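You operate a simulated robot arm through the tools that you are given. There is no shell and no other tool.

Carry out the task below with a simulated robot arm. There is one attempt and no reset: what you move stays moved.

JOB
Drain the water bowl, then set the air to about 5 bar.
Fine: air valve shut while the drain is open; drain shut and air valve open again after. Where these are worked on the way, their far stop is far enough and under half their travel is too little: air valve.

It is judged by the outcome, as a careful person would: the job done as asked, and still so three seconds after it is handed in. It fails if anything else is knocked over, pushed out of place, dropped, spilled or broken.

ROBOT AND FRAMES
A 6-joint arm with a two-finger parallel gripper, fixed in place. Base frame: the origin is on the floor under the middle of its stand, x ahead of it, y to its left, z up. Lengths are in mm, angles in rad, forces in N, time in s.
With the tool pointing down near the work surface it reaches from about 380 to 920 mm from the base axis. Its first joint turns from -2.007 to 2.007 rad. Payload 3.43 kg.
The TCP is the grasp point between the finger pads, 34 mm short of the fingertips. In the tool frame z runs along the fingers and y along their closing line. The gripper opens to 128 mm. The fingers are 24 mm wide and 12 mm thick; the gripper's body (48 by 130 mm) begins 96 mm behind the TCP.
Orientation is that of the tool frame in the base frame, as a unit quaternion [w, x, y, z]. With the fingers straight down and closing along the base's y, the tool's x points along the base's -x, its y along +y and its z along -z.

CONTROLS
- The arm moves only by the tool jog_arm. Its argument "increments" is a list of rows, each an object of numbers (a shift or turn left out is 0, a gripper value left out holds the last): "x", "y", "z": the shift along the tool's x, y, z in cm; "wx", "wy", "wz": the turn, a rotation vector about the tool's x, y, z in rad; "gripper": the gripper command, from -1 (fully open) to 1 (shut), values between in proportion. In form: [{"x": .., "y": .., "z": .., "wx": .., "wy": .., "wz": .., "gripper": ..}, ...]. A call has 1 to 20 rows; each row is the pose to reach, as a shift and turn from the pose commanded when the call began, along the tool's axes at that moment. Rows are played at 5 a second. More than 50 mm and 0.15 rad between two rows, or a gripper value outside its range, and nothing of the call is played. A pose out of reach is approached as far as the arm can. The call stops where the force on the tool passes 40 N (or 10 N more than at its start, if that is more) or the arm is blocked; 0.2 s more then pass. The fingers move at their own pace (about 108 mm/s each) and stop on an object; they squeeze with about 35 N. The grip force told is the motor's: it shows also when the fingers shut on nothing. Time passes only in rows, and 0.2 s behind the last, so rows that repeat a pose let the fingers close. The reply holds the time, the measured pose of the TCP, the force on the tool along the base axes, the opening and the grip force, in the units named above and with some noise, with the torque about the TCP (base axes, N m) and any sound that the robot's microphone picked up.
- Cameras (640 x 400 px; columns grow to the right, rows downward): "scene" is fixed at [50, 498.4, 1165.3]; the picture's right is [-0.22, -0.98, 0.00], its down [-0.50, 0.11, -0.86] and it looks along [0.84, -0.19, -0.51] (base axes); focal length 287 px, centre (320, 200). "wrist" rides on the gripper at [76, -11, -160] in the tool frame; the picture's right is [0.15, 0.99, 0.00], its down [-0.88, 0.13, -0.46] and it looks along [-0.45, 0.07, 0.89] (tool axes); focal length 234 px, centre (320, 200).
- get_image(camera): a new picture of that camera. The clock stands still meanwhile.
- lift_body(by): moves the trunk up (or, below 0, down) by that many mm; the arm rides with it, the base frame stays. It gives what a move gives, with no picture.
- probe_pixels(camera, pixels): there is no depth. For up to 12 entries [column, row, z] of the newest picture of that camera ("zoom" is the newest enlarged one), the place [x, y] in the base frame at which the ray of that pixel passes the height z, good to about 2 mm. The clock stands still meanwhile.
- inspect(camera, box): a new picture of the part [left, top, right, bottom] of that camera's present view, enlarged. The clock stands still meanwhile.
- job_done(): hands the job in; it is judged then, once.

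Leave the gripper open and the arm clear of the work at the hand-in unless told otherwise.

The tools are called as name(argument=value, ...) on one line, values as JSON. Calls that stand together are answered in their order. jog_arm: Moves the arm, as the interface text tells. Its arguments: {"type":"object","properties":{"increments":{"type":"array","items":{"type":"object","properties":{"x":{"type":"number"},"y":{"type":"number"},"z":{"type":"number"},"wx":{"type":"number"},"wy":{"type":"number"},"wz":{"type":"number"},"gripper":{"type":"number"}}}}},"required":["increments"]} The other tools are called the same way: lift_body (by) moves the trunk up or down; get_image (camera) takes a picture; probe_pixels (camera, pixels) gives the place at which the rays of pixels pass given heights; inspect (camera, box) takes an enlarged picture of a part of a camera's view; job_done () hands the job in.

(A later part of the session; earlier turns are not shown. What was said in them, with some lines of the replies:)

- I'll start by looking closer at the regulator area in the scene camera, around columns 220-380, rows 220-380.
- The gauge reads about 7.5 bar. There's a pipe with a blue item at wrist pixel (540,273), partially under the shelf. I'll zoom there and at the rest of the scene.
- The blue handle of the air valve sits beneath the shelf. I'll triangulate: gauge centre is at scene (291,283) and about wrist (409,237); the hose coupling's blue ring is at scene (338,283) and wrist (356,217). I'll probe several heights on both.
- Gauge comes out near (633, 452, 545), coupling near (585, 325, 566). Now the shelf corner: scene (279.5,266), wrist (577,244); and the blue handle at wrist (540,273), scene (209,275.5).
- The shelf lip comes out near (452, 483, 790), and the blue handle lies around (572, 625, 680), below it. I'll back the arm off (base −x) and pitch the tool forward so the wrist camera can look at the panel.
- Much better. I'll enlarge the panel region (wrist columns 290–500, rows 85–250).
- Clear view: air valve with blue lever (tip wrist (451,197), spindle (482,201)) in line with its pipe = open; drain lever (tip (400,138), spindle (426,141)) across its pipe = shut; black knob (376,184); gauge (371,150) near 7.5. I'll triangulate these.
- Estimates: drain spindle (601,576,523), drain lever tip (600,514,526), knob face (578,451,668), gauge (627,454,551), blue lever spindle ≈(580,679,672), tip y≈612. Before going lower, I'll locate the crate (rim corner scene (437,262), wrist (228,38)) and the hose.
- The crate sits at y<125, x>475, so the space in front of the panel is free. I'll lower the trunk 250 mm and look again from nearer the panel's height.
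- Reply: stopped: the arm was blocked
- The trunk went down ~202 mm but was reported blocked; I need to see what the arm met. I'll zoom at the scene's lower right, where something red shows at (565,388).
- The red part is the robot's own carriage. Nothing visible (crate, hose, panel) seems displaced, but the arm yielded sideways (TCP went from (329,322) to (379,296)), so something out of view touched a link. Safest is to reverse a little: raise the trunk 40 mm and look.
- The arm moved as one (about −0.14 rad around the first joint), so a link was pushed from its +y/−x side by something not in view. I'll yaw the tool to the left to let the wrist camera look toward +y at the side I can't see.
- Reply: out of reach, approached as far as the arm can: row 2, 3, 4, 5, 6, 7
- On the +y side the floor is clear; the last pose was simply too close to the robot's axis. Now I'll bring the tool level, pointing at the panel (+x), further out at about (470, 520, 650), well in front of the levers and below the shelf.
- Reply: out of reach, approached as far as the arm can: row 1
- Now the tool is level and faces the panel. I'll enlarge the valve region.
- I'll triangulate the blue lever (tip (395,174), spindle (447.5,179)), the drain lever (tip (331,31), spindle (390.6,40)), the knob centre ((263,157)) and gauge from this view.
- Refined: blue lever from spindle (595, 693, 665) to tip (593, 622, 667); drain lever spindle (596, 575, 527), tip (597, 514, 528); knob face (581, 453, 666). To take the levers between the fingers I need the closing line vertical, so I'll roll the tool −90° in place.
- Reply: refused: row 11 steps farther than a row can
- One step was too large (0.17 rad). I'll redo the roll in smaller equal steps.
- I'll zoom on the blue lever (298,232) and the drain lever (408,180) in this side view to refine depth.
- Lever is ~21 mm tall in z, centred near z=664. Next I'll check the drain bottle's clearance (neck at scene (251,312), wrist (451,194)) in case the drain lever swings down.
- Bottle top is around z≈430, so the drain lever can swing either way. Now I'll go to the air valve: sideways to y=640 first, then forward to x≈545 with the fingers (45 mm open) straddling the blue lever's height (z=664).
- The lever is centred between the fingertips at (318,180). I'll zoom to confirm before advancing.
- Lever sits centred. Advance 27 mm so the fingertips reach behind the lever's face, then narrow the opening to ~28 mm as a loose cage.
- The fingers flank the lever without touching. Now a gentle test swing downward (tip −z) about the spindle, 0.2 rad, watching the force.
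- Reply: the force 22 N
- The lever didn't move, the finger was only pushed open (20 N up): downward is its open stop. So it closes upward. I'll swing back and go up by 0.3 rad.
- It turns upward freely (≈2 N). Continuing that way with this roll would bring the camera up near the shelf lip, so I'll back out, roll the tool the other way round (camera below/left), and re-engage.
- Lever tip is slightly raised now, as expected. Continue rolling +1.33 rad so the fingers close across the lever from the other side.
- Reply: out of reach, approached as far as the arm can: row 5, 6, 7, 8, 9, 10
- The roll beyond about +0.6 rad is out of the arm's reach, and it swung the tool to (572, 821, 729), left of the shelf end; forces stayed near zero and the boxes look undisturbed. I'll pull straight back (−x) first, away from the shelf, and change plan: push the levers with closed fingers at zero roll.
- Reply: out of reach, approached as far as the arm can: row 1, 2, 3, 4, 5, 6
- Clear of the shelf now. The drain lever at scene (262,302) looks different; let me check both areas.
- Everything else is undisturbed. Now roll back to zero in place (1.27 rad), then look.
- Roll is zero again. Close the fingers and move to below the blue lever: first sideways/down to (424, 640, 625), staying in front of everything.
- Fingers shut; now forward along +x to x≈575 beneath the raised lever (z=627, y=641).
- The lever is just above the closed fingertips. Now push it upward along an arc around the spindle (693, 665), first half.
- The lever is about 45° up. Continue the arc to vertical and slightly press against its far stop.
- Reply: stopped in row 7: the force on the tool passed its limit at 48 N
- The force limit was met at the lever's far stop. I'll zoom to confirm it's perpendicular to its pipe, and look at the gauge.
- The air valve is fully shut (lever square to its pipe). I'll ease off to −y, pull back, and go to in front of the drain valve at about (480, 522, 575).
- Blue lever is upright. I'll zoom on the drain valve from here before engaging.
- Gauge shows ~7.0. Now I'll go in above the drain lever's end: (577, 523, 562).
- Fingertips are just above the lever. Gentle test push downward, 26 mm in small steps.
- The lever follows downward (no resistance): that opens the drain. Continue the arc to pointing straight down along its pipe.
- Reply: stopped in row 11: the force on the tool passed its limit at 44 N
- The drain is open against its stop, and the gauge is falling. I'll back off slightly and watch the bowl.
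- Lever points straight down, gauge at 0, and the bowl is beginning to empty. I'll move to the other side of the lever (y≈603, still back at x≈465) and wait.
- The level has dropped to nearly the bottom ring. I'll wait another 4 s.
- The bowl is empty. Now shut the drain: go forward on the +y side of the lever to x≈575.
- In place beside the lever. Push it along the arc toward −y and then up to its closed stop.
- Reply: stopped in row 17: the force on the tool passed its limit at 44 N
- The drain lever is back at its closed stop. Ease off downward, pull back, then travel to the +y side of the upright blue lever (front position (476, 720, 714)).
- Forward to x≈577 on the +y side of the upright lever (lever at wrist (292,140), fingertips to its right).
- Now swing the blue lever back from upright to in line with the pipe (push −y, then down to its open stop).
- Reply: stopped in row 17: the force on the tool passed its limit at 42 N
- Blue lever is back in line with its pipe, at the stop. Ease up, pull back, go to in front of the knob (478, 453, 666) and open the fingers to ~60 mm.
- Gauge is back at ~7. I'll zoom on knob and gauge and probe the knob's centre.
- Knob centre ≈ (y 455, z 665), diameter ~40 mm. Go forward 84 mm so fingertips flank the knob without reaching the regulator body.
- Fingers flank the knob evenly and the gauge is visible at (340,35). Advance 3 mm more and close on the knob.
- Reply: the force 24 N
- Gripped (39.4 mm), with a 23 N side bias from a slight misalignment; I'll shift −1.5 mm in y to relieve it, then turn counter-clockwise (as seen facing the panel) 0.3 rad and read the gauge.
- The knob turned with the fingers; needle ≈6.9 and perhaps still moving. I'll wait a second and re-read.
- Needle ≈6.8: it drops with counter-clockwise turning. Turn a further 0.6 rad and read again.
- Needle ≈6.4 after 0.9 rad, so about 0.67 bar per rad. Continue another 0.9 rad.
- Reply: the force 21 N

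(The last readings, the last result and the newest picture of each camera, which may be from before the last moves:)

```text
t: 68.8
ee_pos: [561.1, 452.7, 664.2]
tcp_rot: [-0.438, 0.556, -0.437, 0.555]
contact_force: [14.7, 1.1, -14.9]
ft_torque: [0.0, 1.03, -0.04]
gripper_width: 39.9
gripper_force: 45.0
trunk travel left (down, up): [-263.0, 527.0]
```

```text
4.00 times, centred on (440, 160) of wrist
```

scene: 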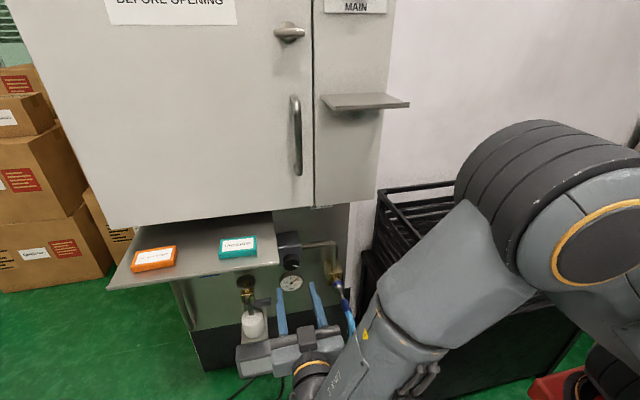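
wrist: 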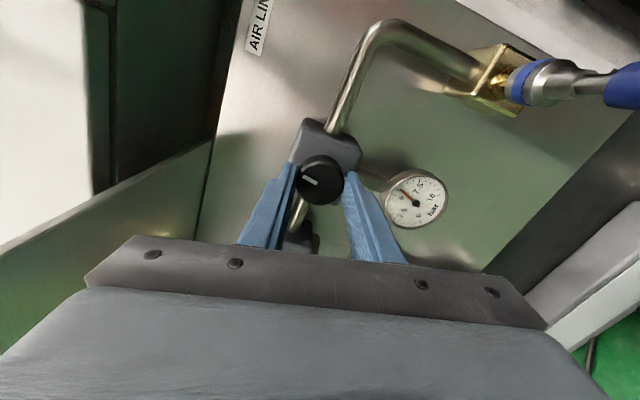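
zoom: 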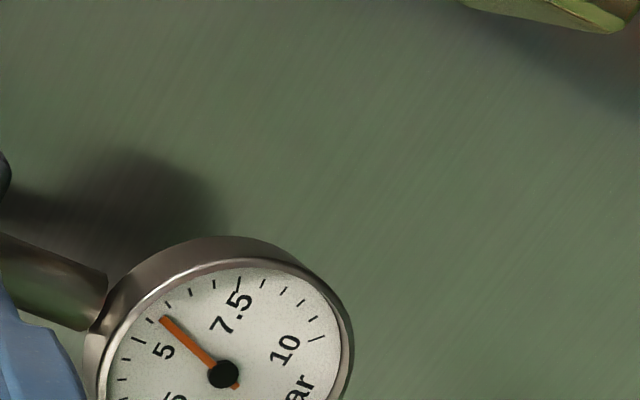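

Needle ≈5.75 (between the 5.5 and 6 ticks). About 1.1 rad more is needed, beyond comfortable roll, so I'll release, roll back 1.3 rad around the knob, and re-grip.

jog_arm(increments=[{"gripper": 0.06}, {"gripper": 0.06}, {"wz": 0.13}, {"wz": 0.26}, {"wz": 0.39}, {"wz": 0.52}, {"wz": 0.65}, {"wz": 0.78}, {"wz": 0.91}, {"wz": 1.04}, {"wz": 1.17}, {"wz": 1.3}, {"wz": 1.3}])

get_image(camera="wrist")

inspect(camera="wrist", box=[300, 0, 460, 100])

inspect(camera="wrist", box=[240, 130, 400, 230])

```text
t: 71.6
ee_pos: [560.1, 453.8, 664.6]
tcp_rot: [0.685, -0.177, 0.684, -0.176]
contact_force: [-0.3, 0.2, 0.1]
ft_torque: [-0.02, -0.01, -0.02]
gripper_width: 60.2
gripper_force: 0.1
trunk travel left (down, up): [-263.0, 527.0]
```

```text
taken
```

wrist: 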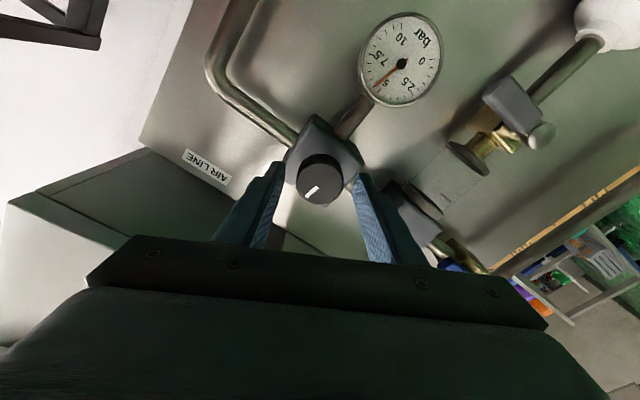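

```text
4.00 times, centred on (380, 50) of wrist
```

zoom: 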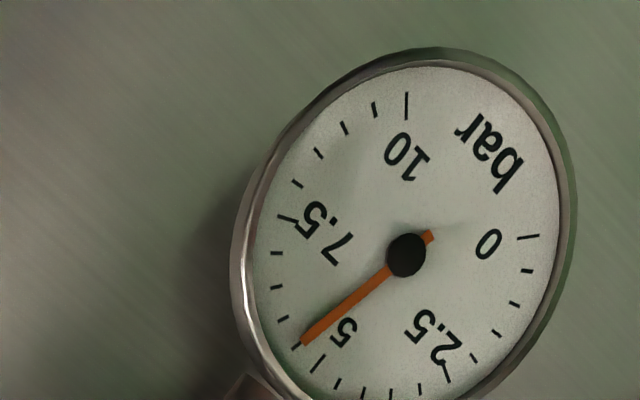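

```text
4.00 times, centred on (320, 180) of wrist
```

zoom: 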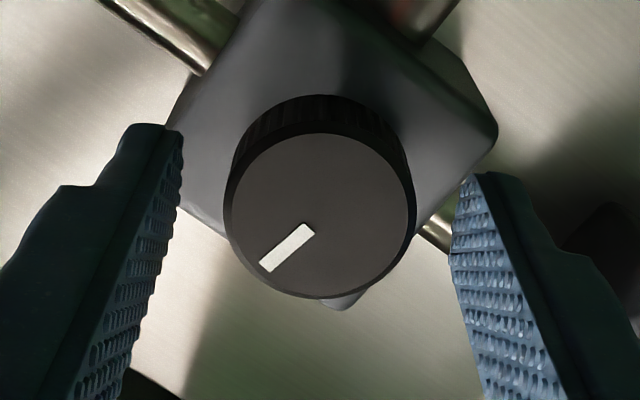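

Settled to ≈5.55 (just under the 5.5 tick mark), so the gauge lags a bit. Re-grip, wait a second, then read again.

jog_arm(increments=[{"y": -0.1}, {"y": -0.1, "gripper": 1}, {"y": -0.1, "gripper": 1}, {"y": -0.1, "gripper": 1}, {"y": -0.1, "gripper": 1}, {"y": -0.1, "gripper": 1}, {"y": -0.1, "gripper": 1}, {"y": -0.1, "gripper": 1}])

inspect(camera="wrist", box=[320, 0, 480, 100])

```text
t: 73.4
ee_pos: [559.4, 453.0, 665.3]
tcp_rot: [0.685, -0.178, 0.684, -0.176]
contact_force: [5.0, 9.4, -4.4]
ft_torque: [0.0, 0.13, 0.27]
gripper_width: 39.5
gripper_force: 45.2
trunk travel left (down, up): [-263.0, 527.0]
```

```text
4.00 times, centred on (400, 50) of wrist
```

zoom: 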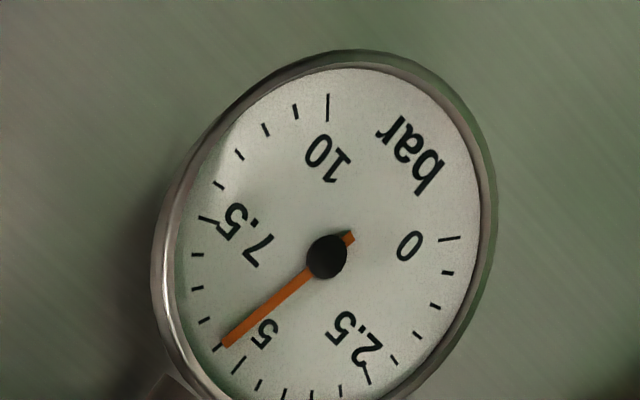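

Now ≈5.43 after settling, i.e. about 0.87 bar/rad. Turn another −0.45 rad and wait 2 s.

jog_arm(increments=[{"wz": -0.11}, {"wz": -0.22}, {"wz": -0.33}, {"wz": -0.45}, {"wz": -0.45}, {"wz": -0.45}, {"wz": -0.45}, {"wz": -0.45}, {"wz": -0.45}, {"wz": -0.45}, {"wz": -0.45}, {"wz": -0.45}, {"wz": -0.45}, {"wz": -0.45}])

get_image(camera="wrist")

inspect(camera="wrist", box=[360, 30, 520, 130])

```text
t: 76.4
ee_pos: [559.0, 454.1, 664.8]
tcp_rot: [0.628, -0.326, 0.627, -0.325]
contact_force: [-22.9, 7.9, -12.9]
ft_torque: [0.0, 0.37, 0.15]
gripper_width: 39.5
gripper_force: 44.9
trunk travel left (down, up): [-263.0, 527.0]
```

```text
taken
```

wrist: 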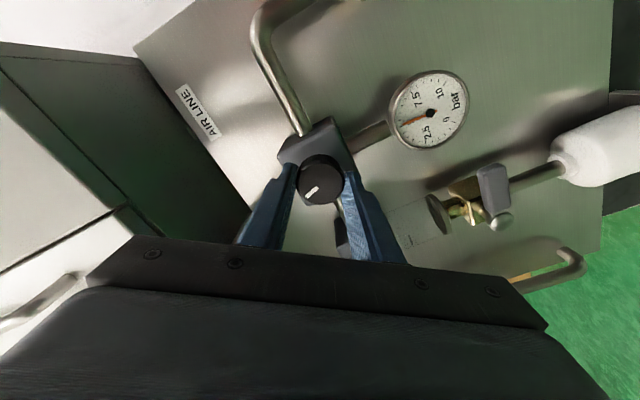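

```text
4.00 times, centred on (440, 80) of wrist
```

zoom: 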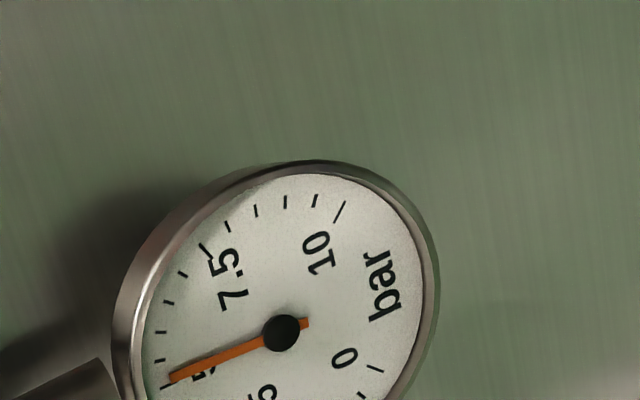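

Needle ≈5.08. I'll let it settle and re-read.

jog_arm(increments=[{"z": 0}, {"z": 0}, {"z": 0}, {"z": 0}, {"z": 0}, {"z": 0}, {"z": 0}, {"z": 0}])

inspect(camera="wrist", box=[380, 60, 476, 120])

```text
t: 78.2
ee_pos: [559.8, 452.6, 665.9]
tcp_rot: [0.629, -0.325, 0.627, -0.325]
contact_force: [-30.2, 3.3, -17.3]
ft_torque: [0.02, 0.42, 0.14]
gripper_width: 39.3
gripper_force: 44.7
trunk travel left (down, up): [-263.0, 527.0]
```

```text
6.67 times, centred on (428, 90) of wrist
```

zoom: 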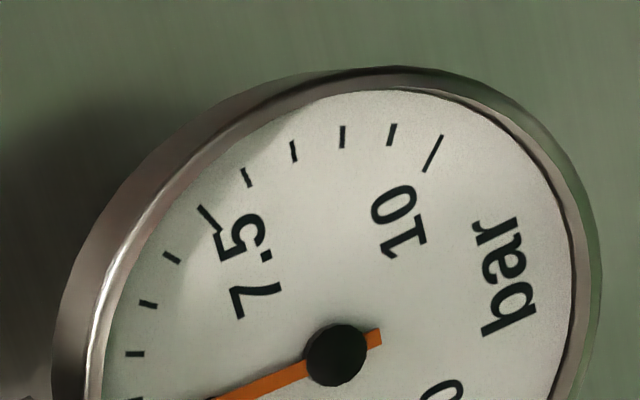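

I'll frame the gauge better to see the needle.

inspect(camera="wrist", box=[380, 75, 476, 135])

inspect(camera="scene", box=[270, 265, 318, 295])

```text
6.67 times, centred on (428, 105) of wrist
```

zoom: 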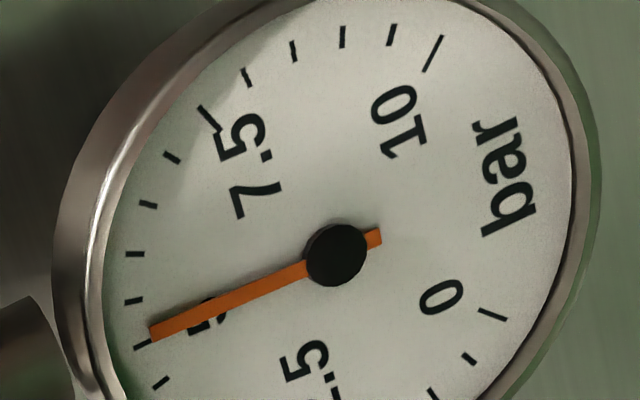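

```text
13.33 times, centred on (294, 280) of scene
```

zoom: 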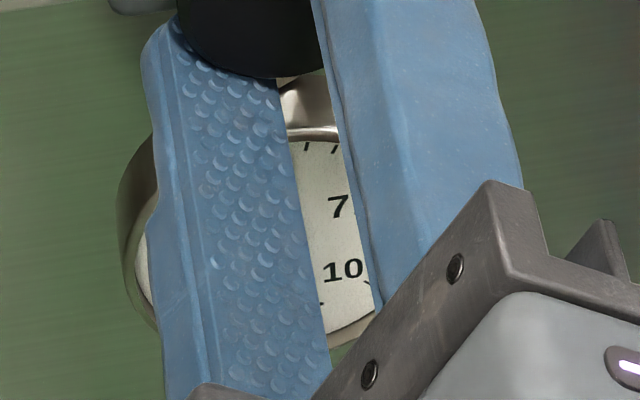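

Needle ≈5.05. I'll release the knob, back straight off, and re-read from a clearer view.

jog_arm(increments=[{"gripper": 0.06}, {"gripper": 0.06}, {"gripper": 0.06}, {"z": -2}, {"z": -5}, {"z": -8}])

get_image(camera="wrist")

inspect(camera="scene", box=[270, 265, 318, 295])

```text
t: 79.6
ee_pos: [480.0, 450.5, 665.6]
tcp_rot: [0.629, -0.324, 0.627, -0.325]
contact_force: [-0.3, 0.0, 0.5]
ft_torque: [-0.03, 0.0, 0.0]
gripper_width: 60.3
gripper_force: 0.1
trunk travel left (down, up): [-263.0, 527.0]
```

```text
taken
```

wrist: 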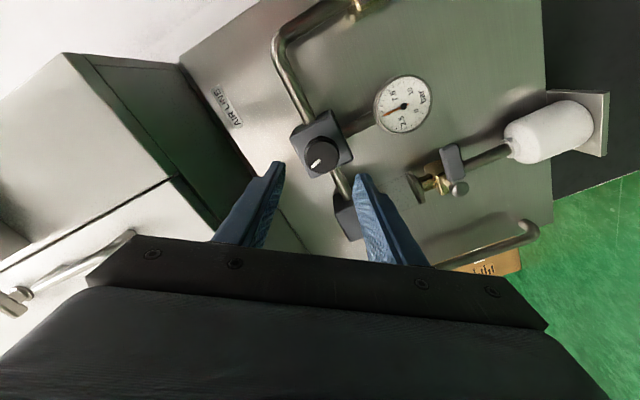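

```text
13.33 times, centred on (294, 280) of scene
```

zoom: 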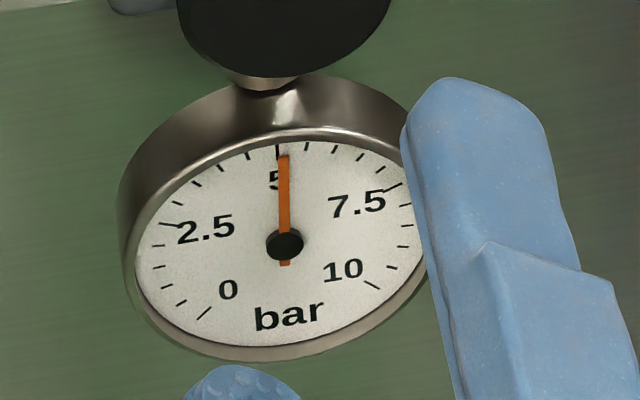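

inspect(camera="wrist", box=[355, 65, 451, 125])

inspect(camera="wrist", box=[280, 120, 440, 220])

```text
6.67 times, centred on (403, 95) of wrist
```

zoom: 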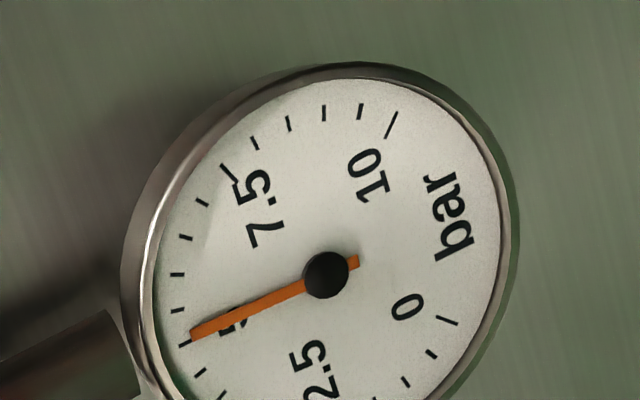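

```text
4.00 times, centred on (360, 170) of wrist
```

zoom: 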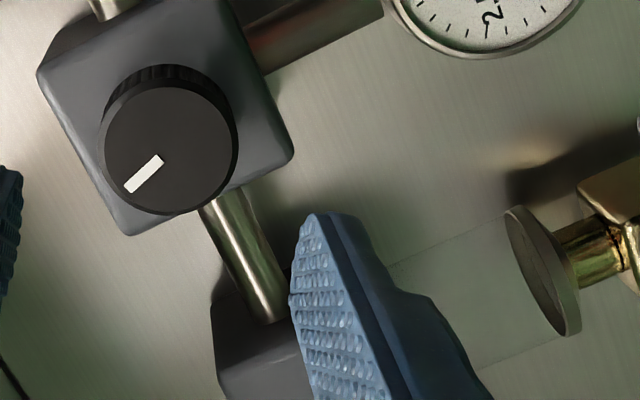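

Needle ≈5.07 and steady from both views. Now retreat and roll level at about (440, 520, 655) with the gripper opened, to check all the valves.

jog_arm(increments=[{"x": -0.6, "y": 0.6, "z": -1, "wz": 0.12}, {"x": -1.3, "y": 1.2, "z": -2, "wz": 0.24}, {"x": -1.9, "y": 1.8, "z": -3, "wz": 0.36, "gripper": -1}, {"x": -2.6, "y": 2.4, "z": -4, "wz": 0.48}, {"x": -3.2, "y": 3.1, "z": -4, "wz": 0.6}, {"x": -3.8, "y": 3.7, "z": -4, "wz": 0.72}, {"x": -4.5, "y": 4.3, "z": -4, "wz": 0.84}, {"x": -5.1, "y": 4.9, "z": -4, "wz": 0.956}])

get_image(camera="wrist")

get_image(camera="scene")

```text
t: 81.4
ee_pos: [439.9, 523.5, 654.2]
tcp_rot: [0.708, 0.0, 0.706, 0.002]
contact_force: [-0.6, 0.9, 0.1]
ft_torque: [-0.05, 0.0, -0.01]
gripper_width: 128.1
gripper_force: 0.0
trunk travel left (down, up): [-263.0, 527.0]
```

```text
taken
```

wrist: 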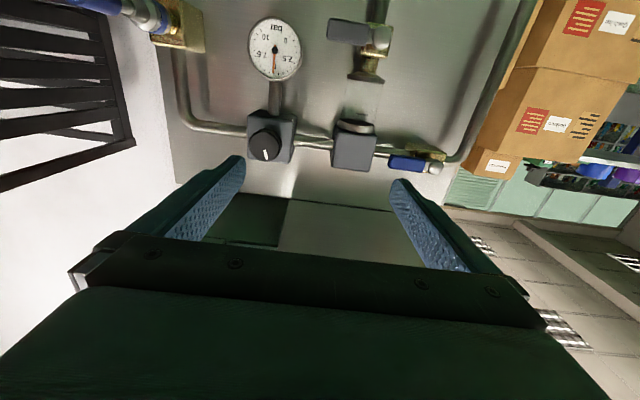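

```text
taken
```

scene: 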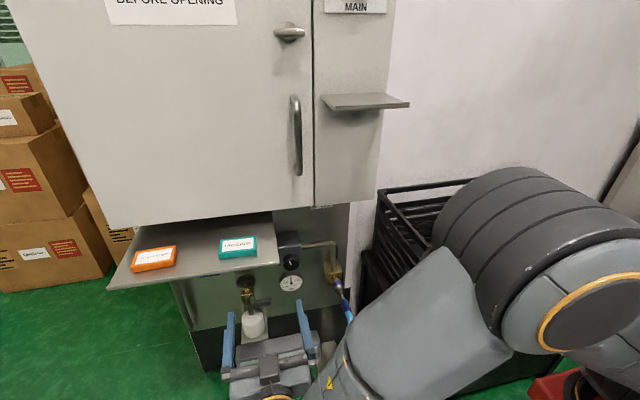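

Enlarging the gauge, drain valve and air valve for a final check.

inspect(camera="wrist", box=[227, 15, 323, 75])

inspect(camera="wrist", box=[310, 0, 470, 100])

inspect(camera="wrist", box=[320, 110, 480, 210])

inspect(camera="scene", box=[220, 250, 380, 350])

```text
6.67 times, centred on (275, 45) of wrist
```

zoom: 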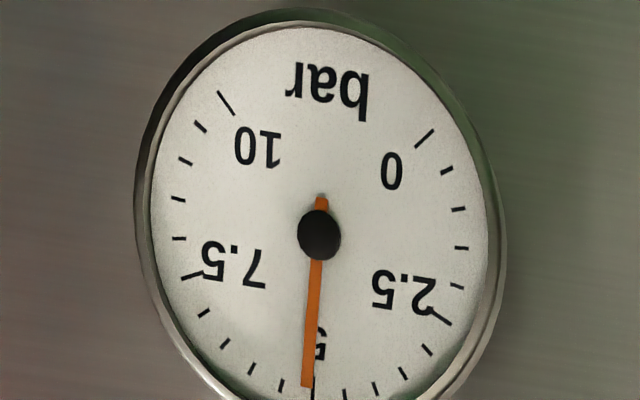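

```text
4.00 times, centred on (390, 50) of wrist
```

zoom: 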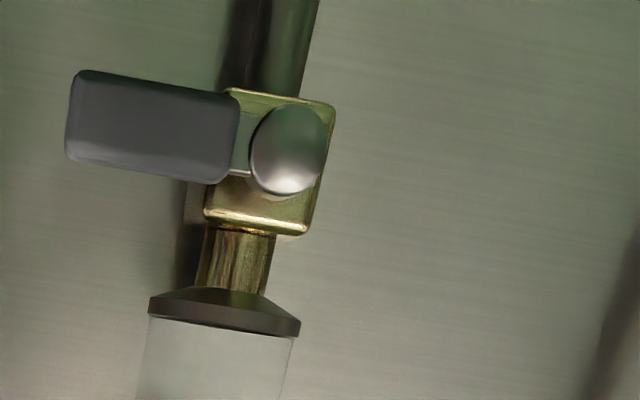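

```text
4.00 times, centred on (400, 160) of wrist
```

zoom: 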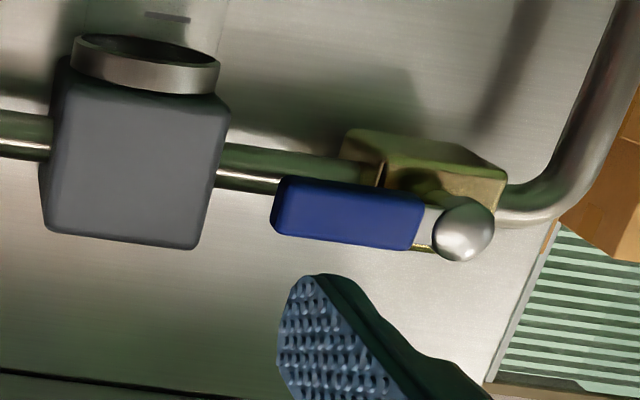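

```text
4.00 times, centred on (300, 300) of scene
```

zoom: 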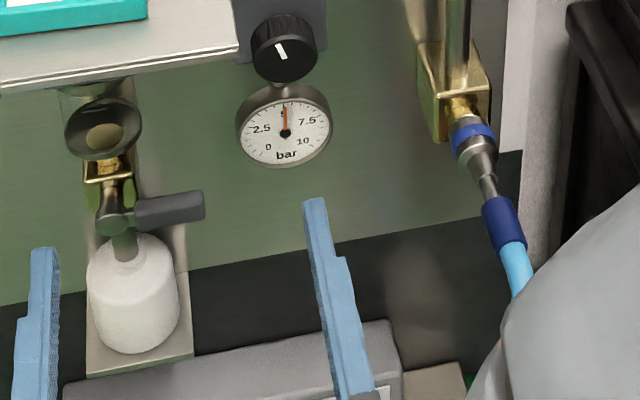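

Needle ≈5.1 at most, drain lever across its pipe with the bowl empty, blue lever in line with its pipe, bottle and boxes untouched. I'll back the open gripper out a little further from under the shelf lip.

jog_arm(increments=[{"z": -1.5, "y": 1}, {"z": -3, "y": 2}, {"z": -4.5, "y": 3}, {"z": -4.5, "y": 3}])

get_image(camera="scene")

inspect(camera="scene", box=[270, 265, 318, 295])

```text
t: 82.4
ee_pos: [410.9, 544.3, 648.1]
tcp_rot: [0.708, 0.005, 0.707, -0.014]
contact_force: [-0.8, 0.3, -0.3]
ft_torque: [-0.02, 0.01, 0.01]
gripper_width: 128.3
gripper_force: 0.1
trunk travel left (down, up): [-263.0, 527.0]
```

```text
taken
```

scene: 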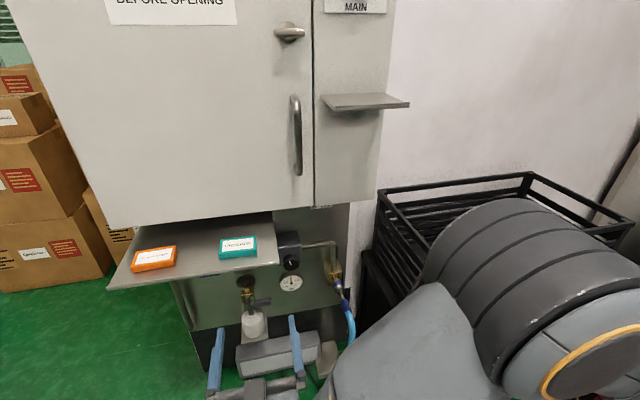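

```text
13.33 times, centred on (294, 280) of scene
```

zoom: 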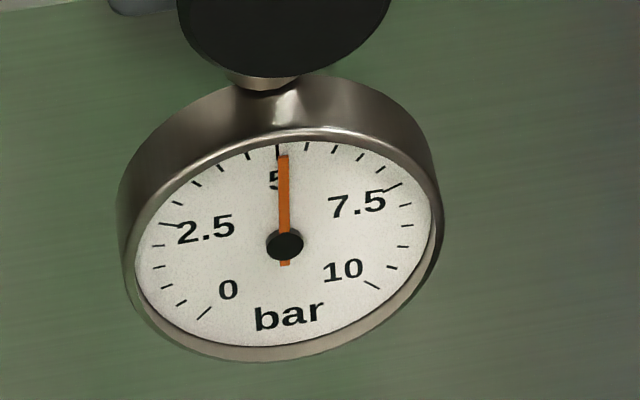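

The gauge stands at 5 and is steady. The arm lagged a little; I'll hold briefly to confirm it's at rest.

jog_arm(increments=[{"z": 0}, {"z": 0}, {"z": 0}])

inspect(camera="scene", box=[360, 150, 640, 325])

get_image(camera="wrist")

```text
t: 83.2
ee_pos: [409.3, 545.1, 649.1]
tcp_rot: [0.708, 0.004, 0.706, -0.013]
contact_force: [0.9, 0.5, 0.0]
ft_torque: [0.01, 0.01, 0.0]
gripper_width: 128.0
gripper_force: 0.1
trunk travel left (down, up): [-263.0, 527.0]
```

```text
2.29 times, centred on (500, 238) of scene
```

zoom: 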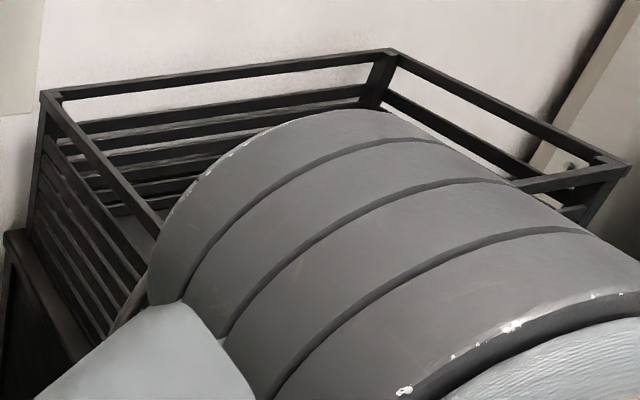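

```text
taken
```

wrist: 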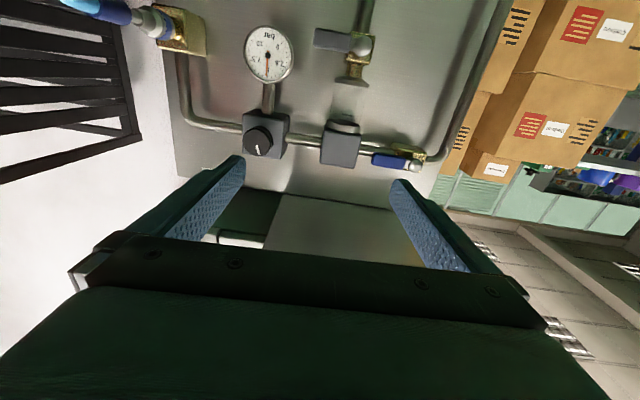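

Crate corners are where they were. The arm rests ~15 mm short of the commanded spot (folded near its inner limit), so I'll step forward slightly to relax it, then hand in.

jog_arm(increments=[{"z": 1.0, "y": -0.6}, {"z": 2.0, "y": -1.2}, {"z": 2.0, "y": -1.2}])

inspect(camera="scene", box=[220, 250, 380, 350])

```text
t: 84.0
ee_pos: [420.1, 537.7, 653.8]
tcp_rot: [0.707, 0.003, 0.707, -0.004]
contact_force: [-0.4, 0.6, 0.3]
ft_torque: [0.0, -0.01, 0.02]
gripper_width: 127.9
gripper_force: 0.1
trunk travel left (down, up): [-263.0, 527.0]
```

```text
4.00 times, centred on (300, 300) of scene
```

zoom: 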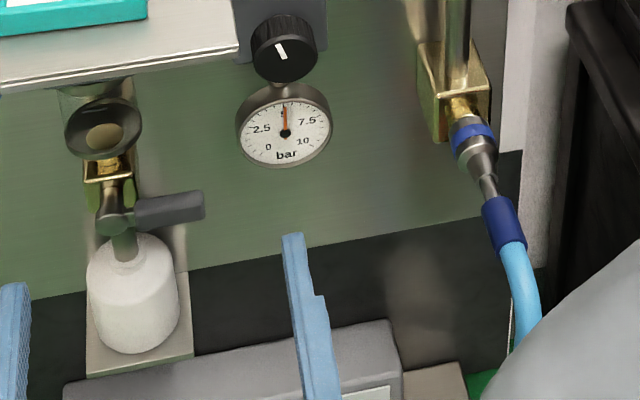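

The bowl is empty, the drain is shut, the air valve is open and the gauge is steady at about 5 bar. The gripper is open and clear of the work, and nothing else has been disturbed. Handing in.

job_done()

```text
The job is handed in.
```

The water bowl is drained and the air is set to about 5 bar; the gauge held steady at roughly 5.05–5.1. The result of the hand-in hasn't come back to me.

- **Order:** I shut the air valve fully first. Then I opened the drain until the bowl was empty and shut it again. Last, I opened the air valve fully and turned the regulator knob down from 7 bar.
- **Final state:** The drain lever is at its closed stop and the air valve lever is at its open stop. The gripper is open and clear of the panel.
- **Arm movements off plan:**
  - While I was lowering the trunk early on, the arm was blocked by something I could not see.
  - Later, a roll beyond the arm's reach swung the gripper out past the left end of the shelf. The forces stayed near zero.

I checked the crate, the shelf boxes, the bottle and the hose in the pictures, and all were where they started.
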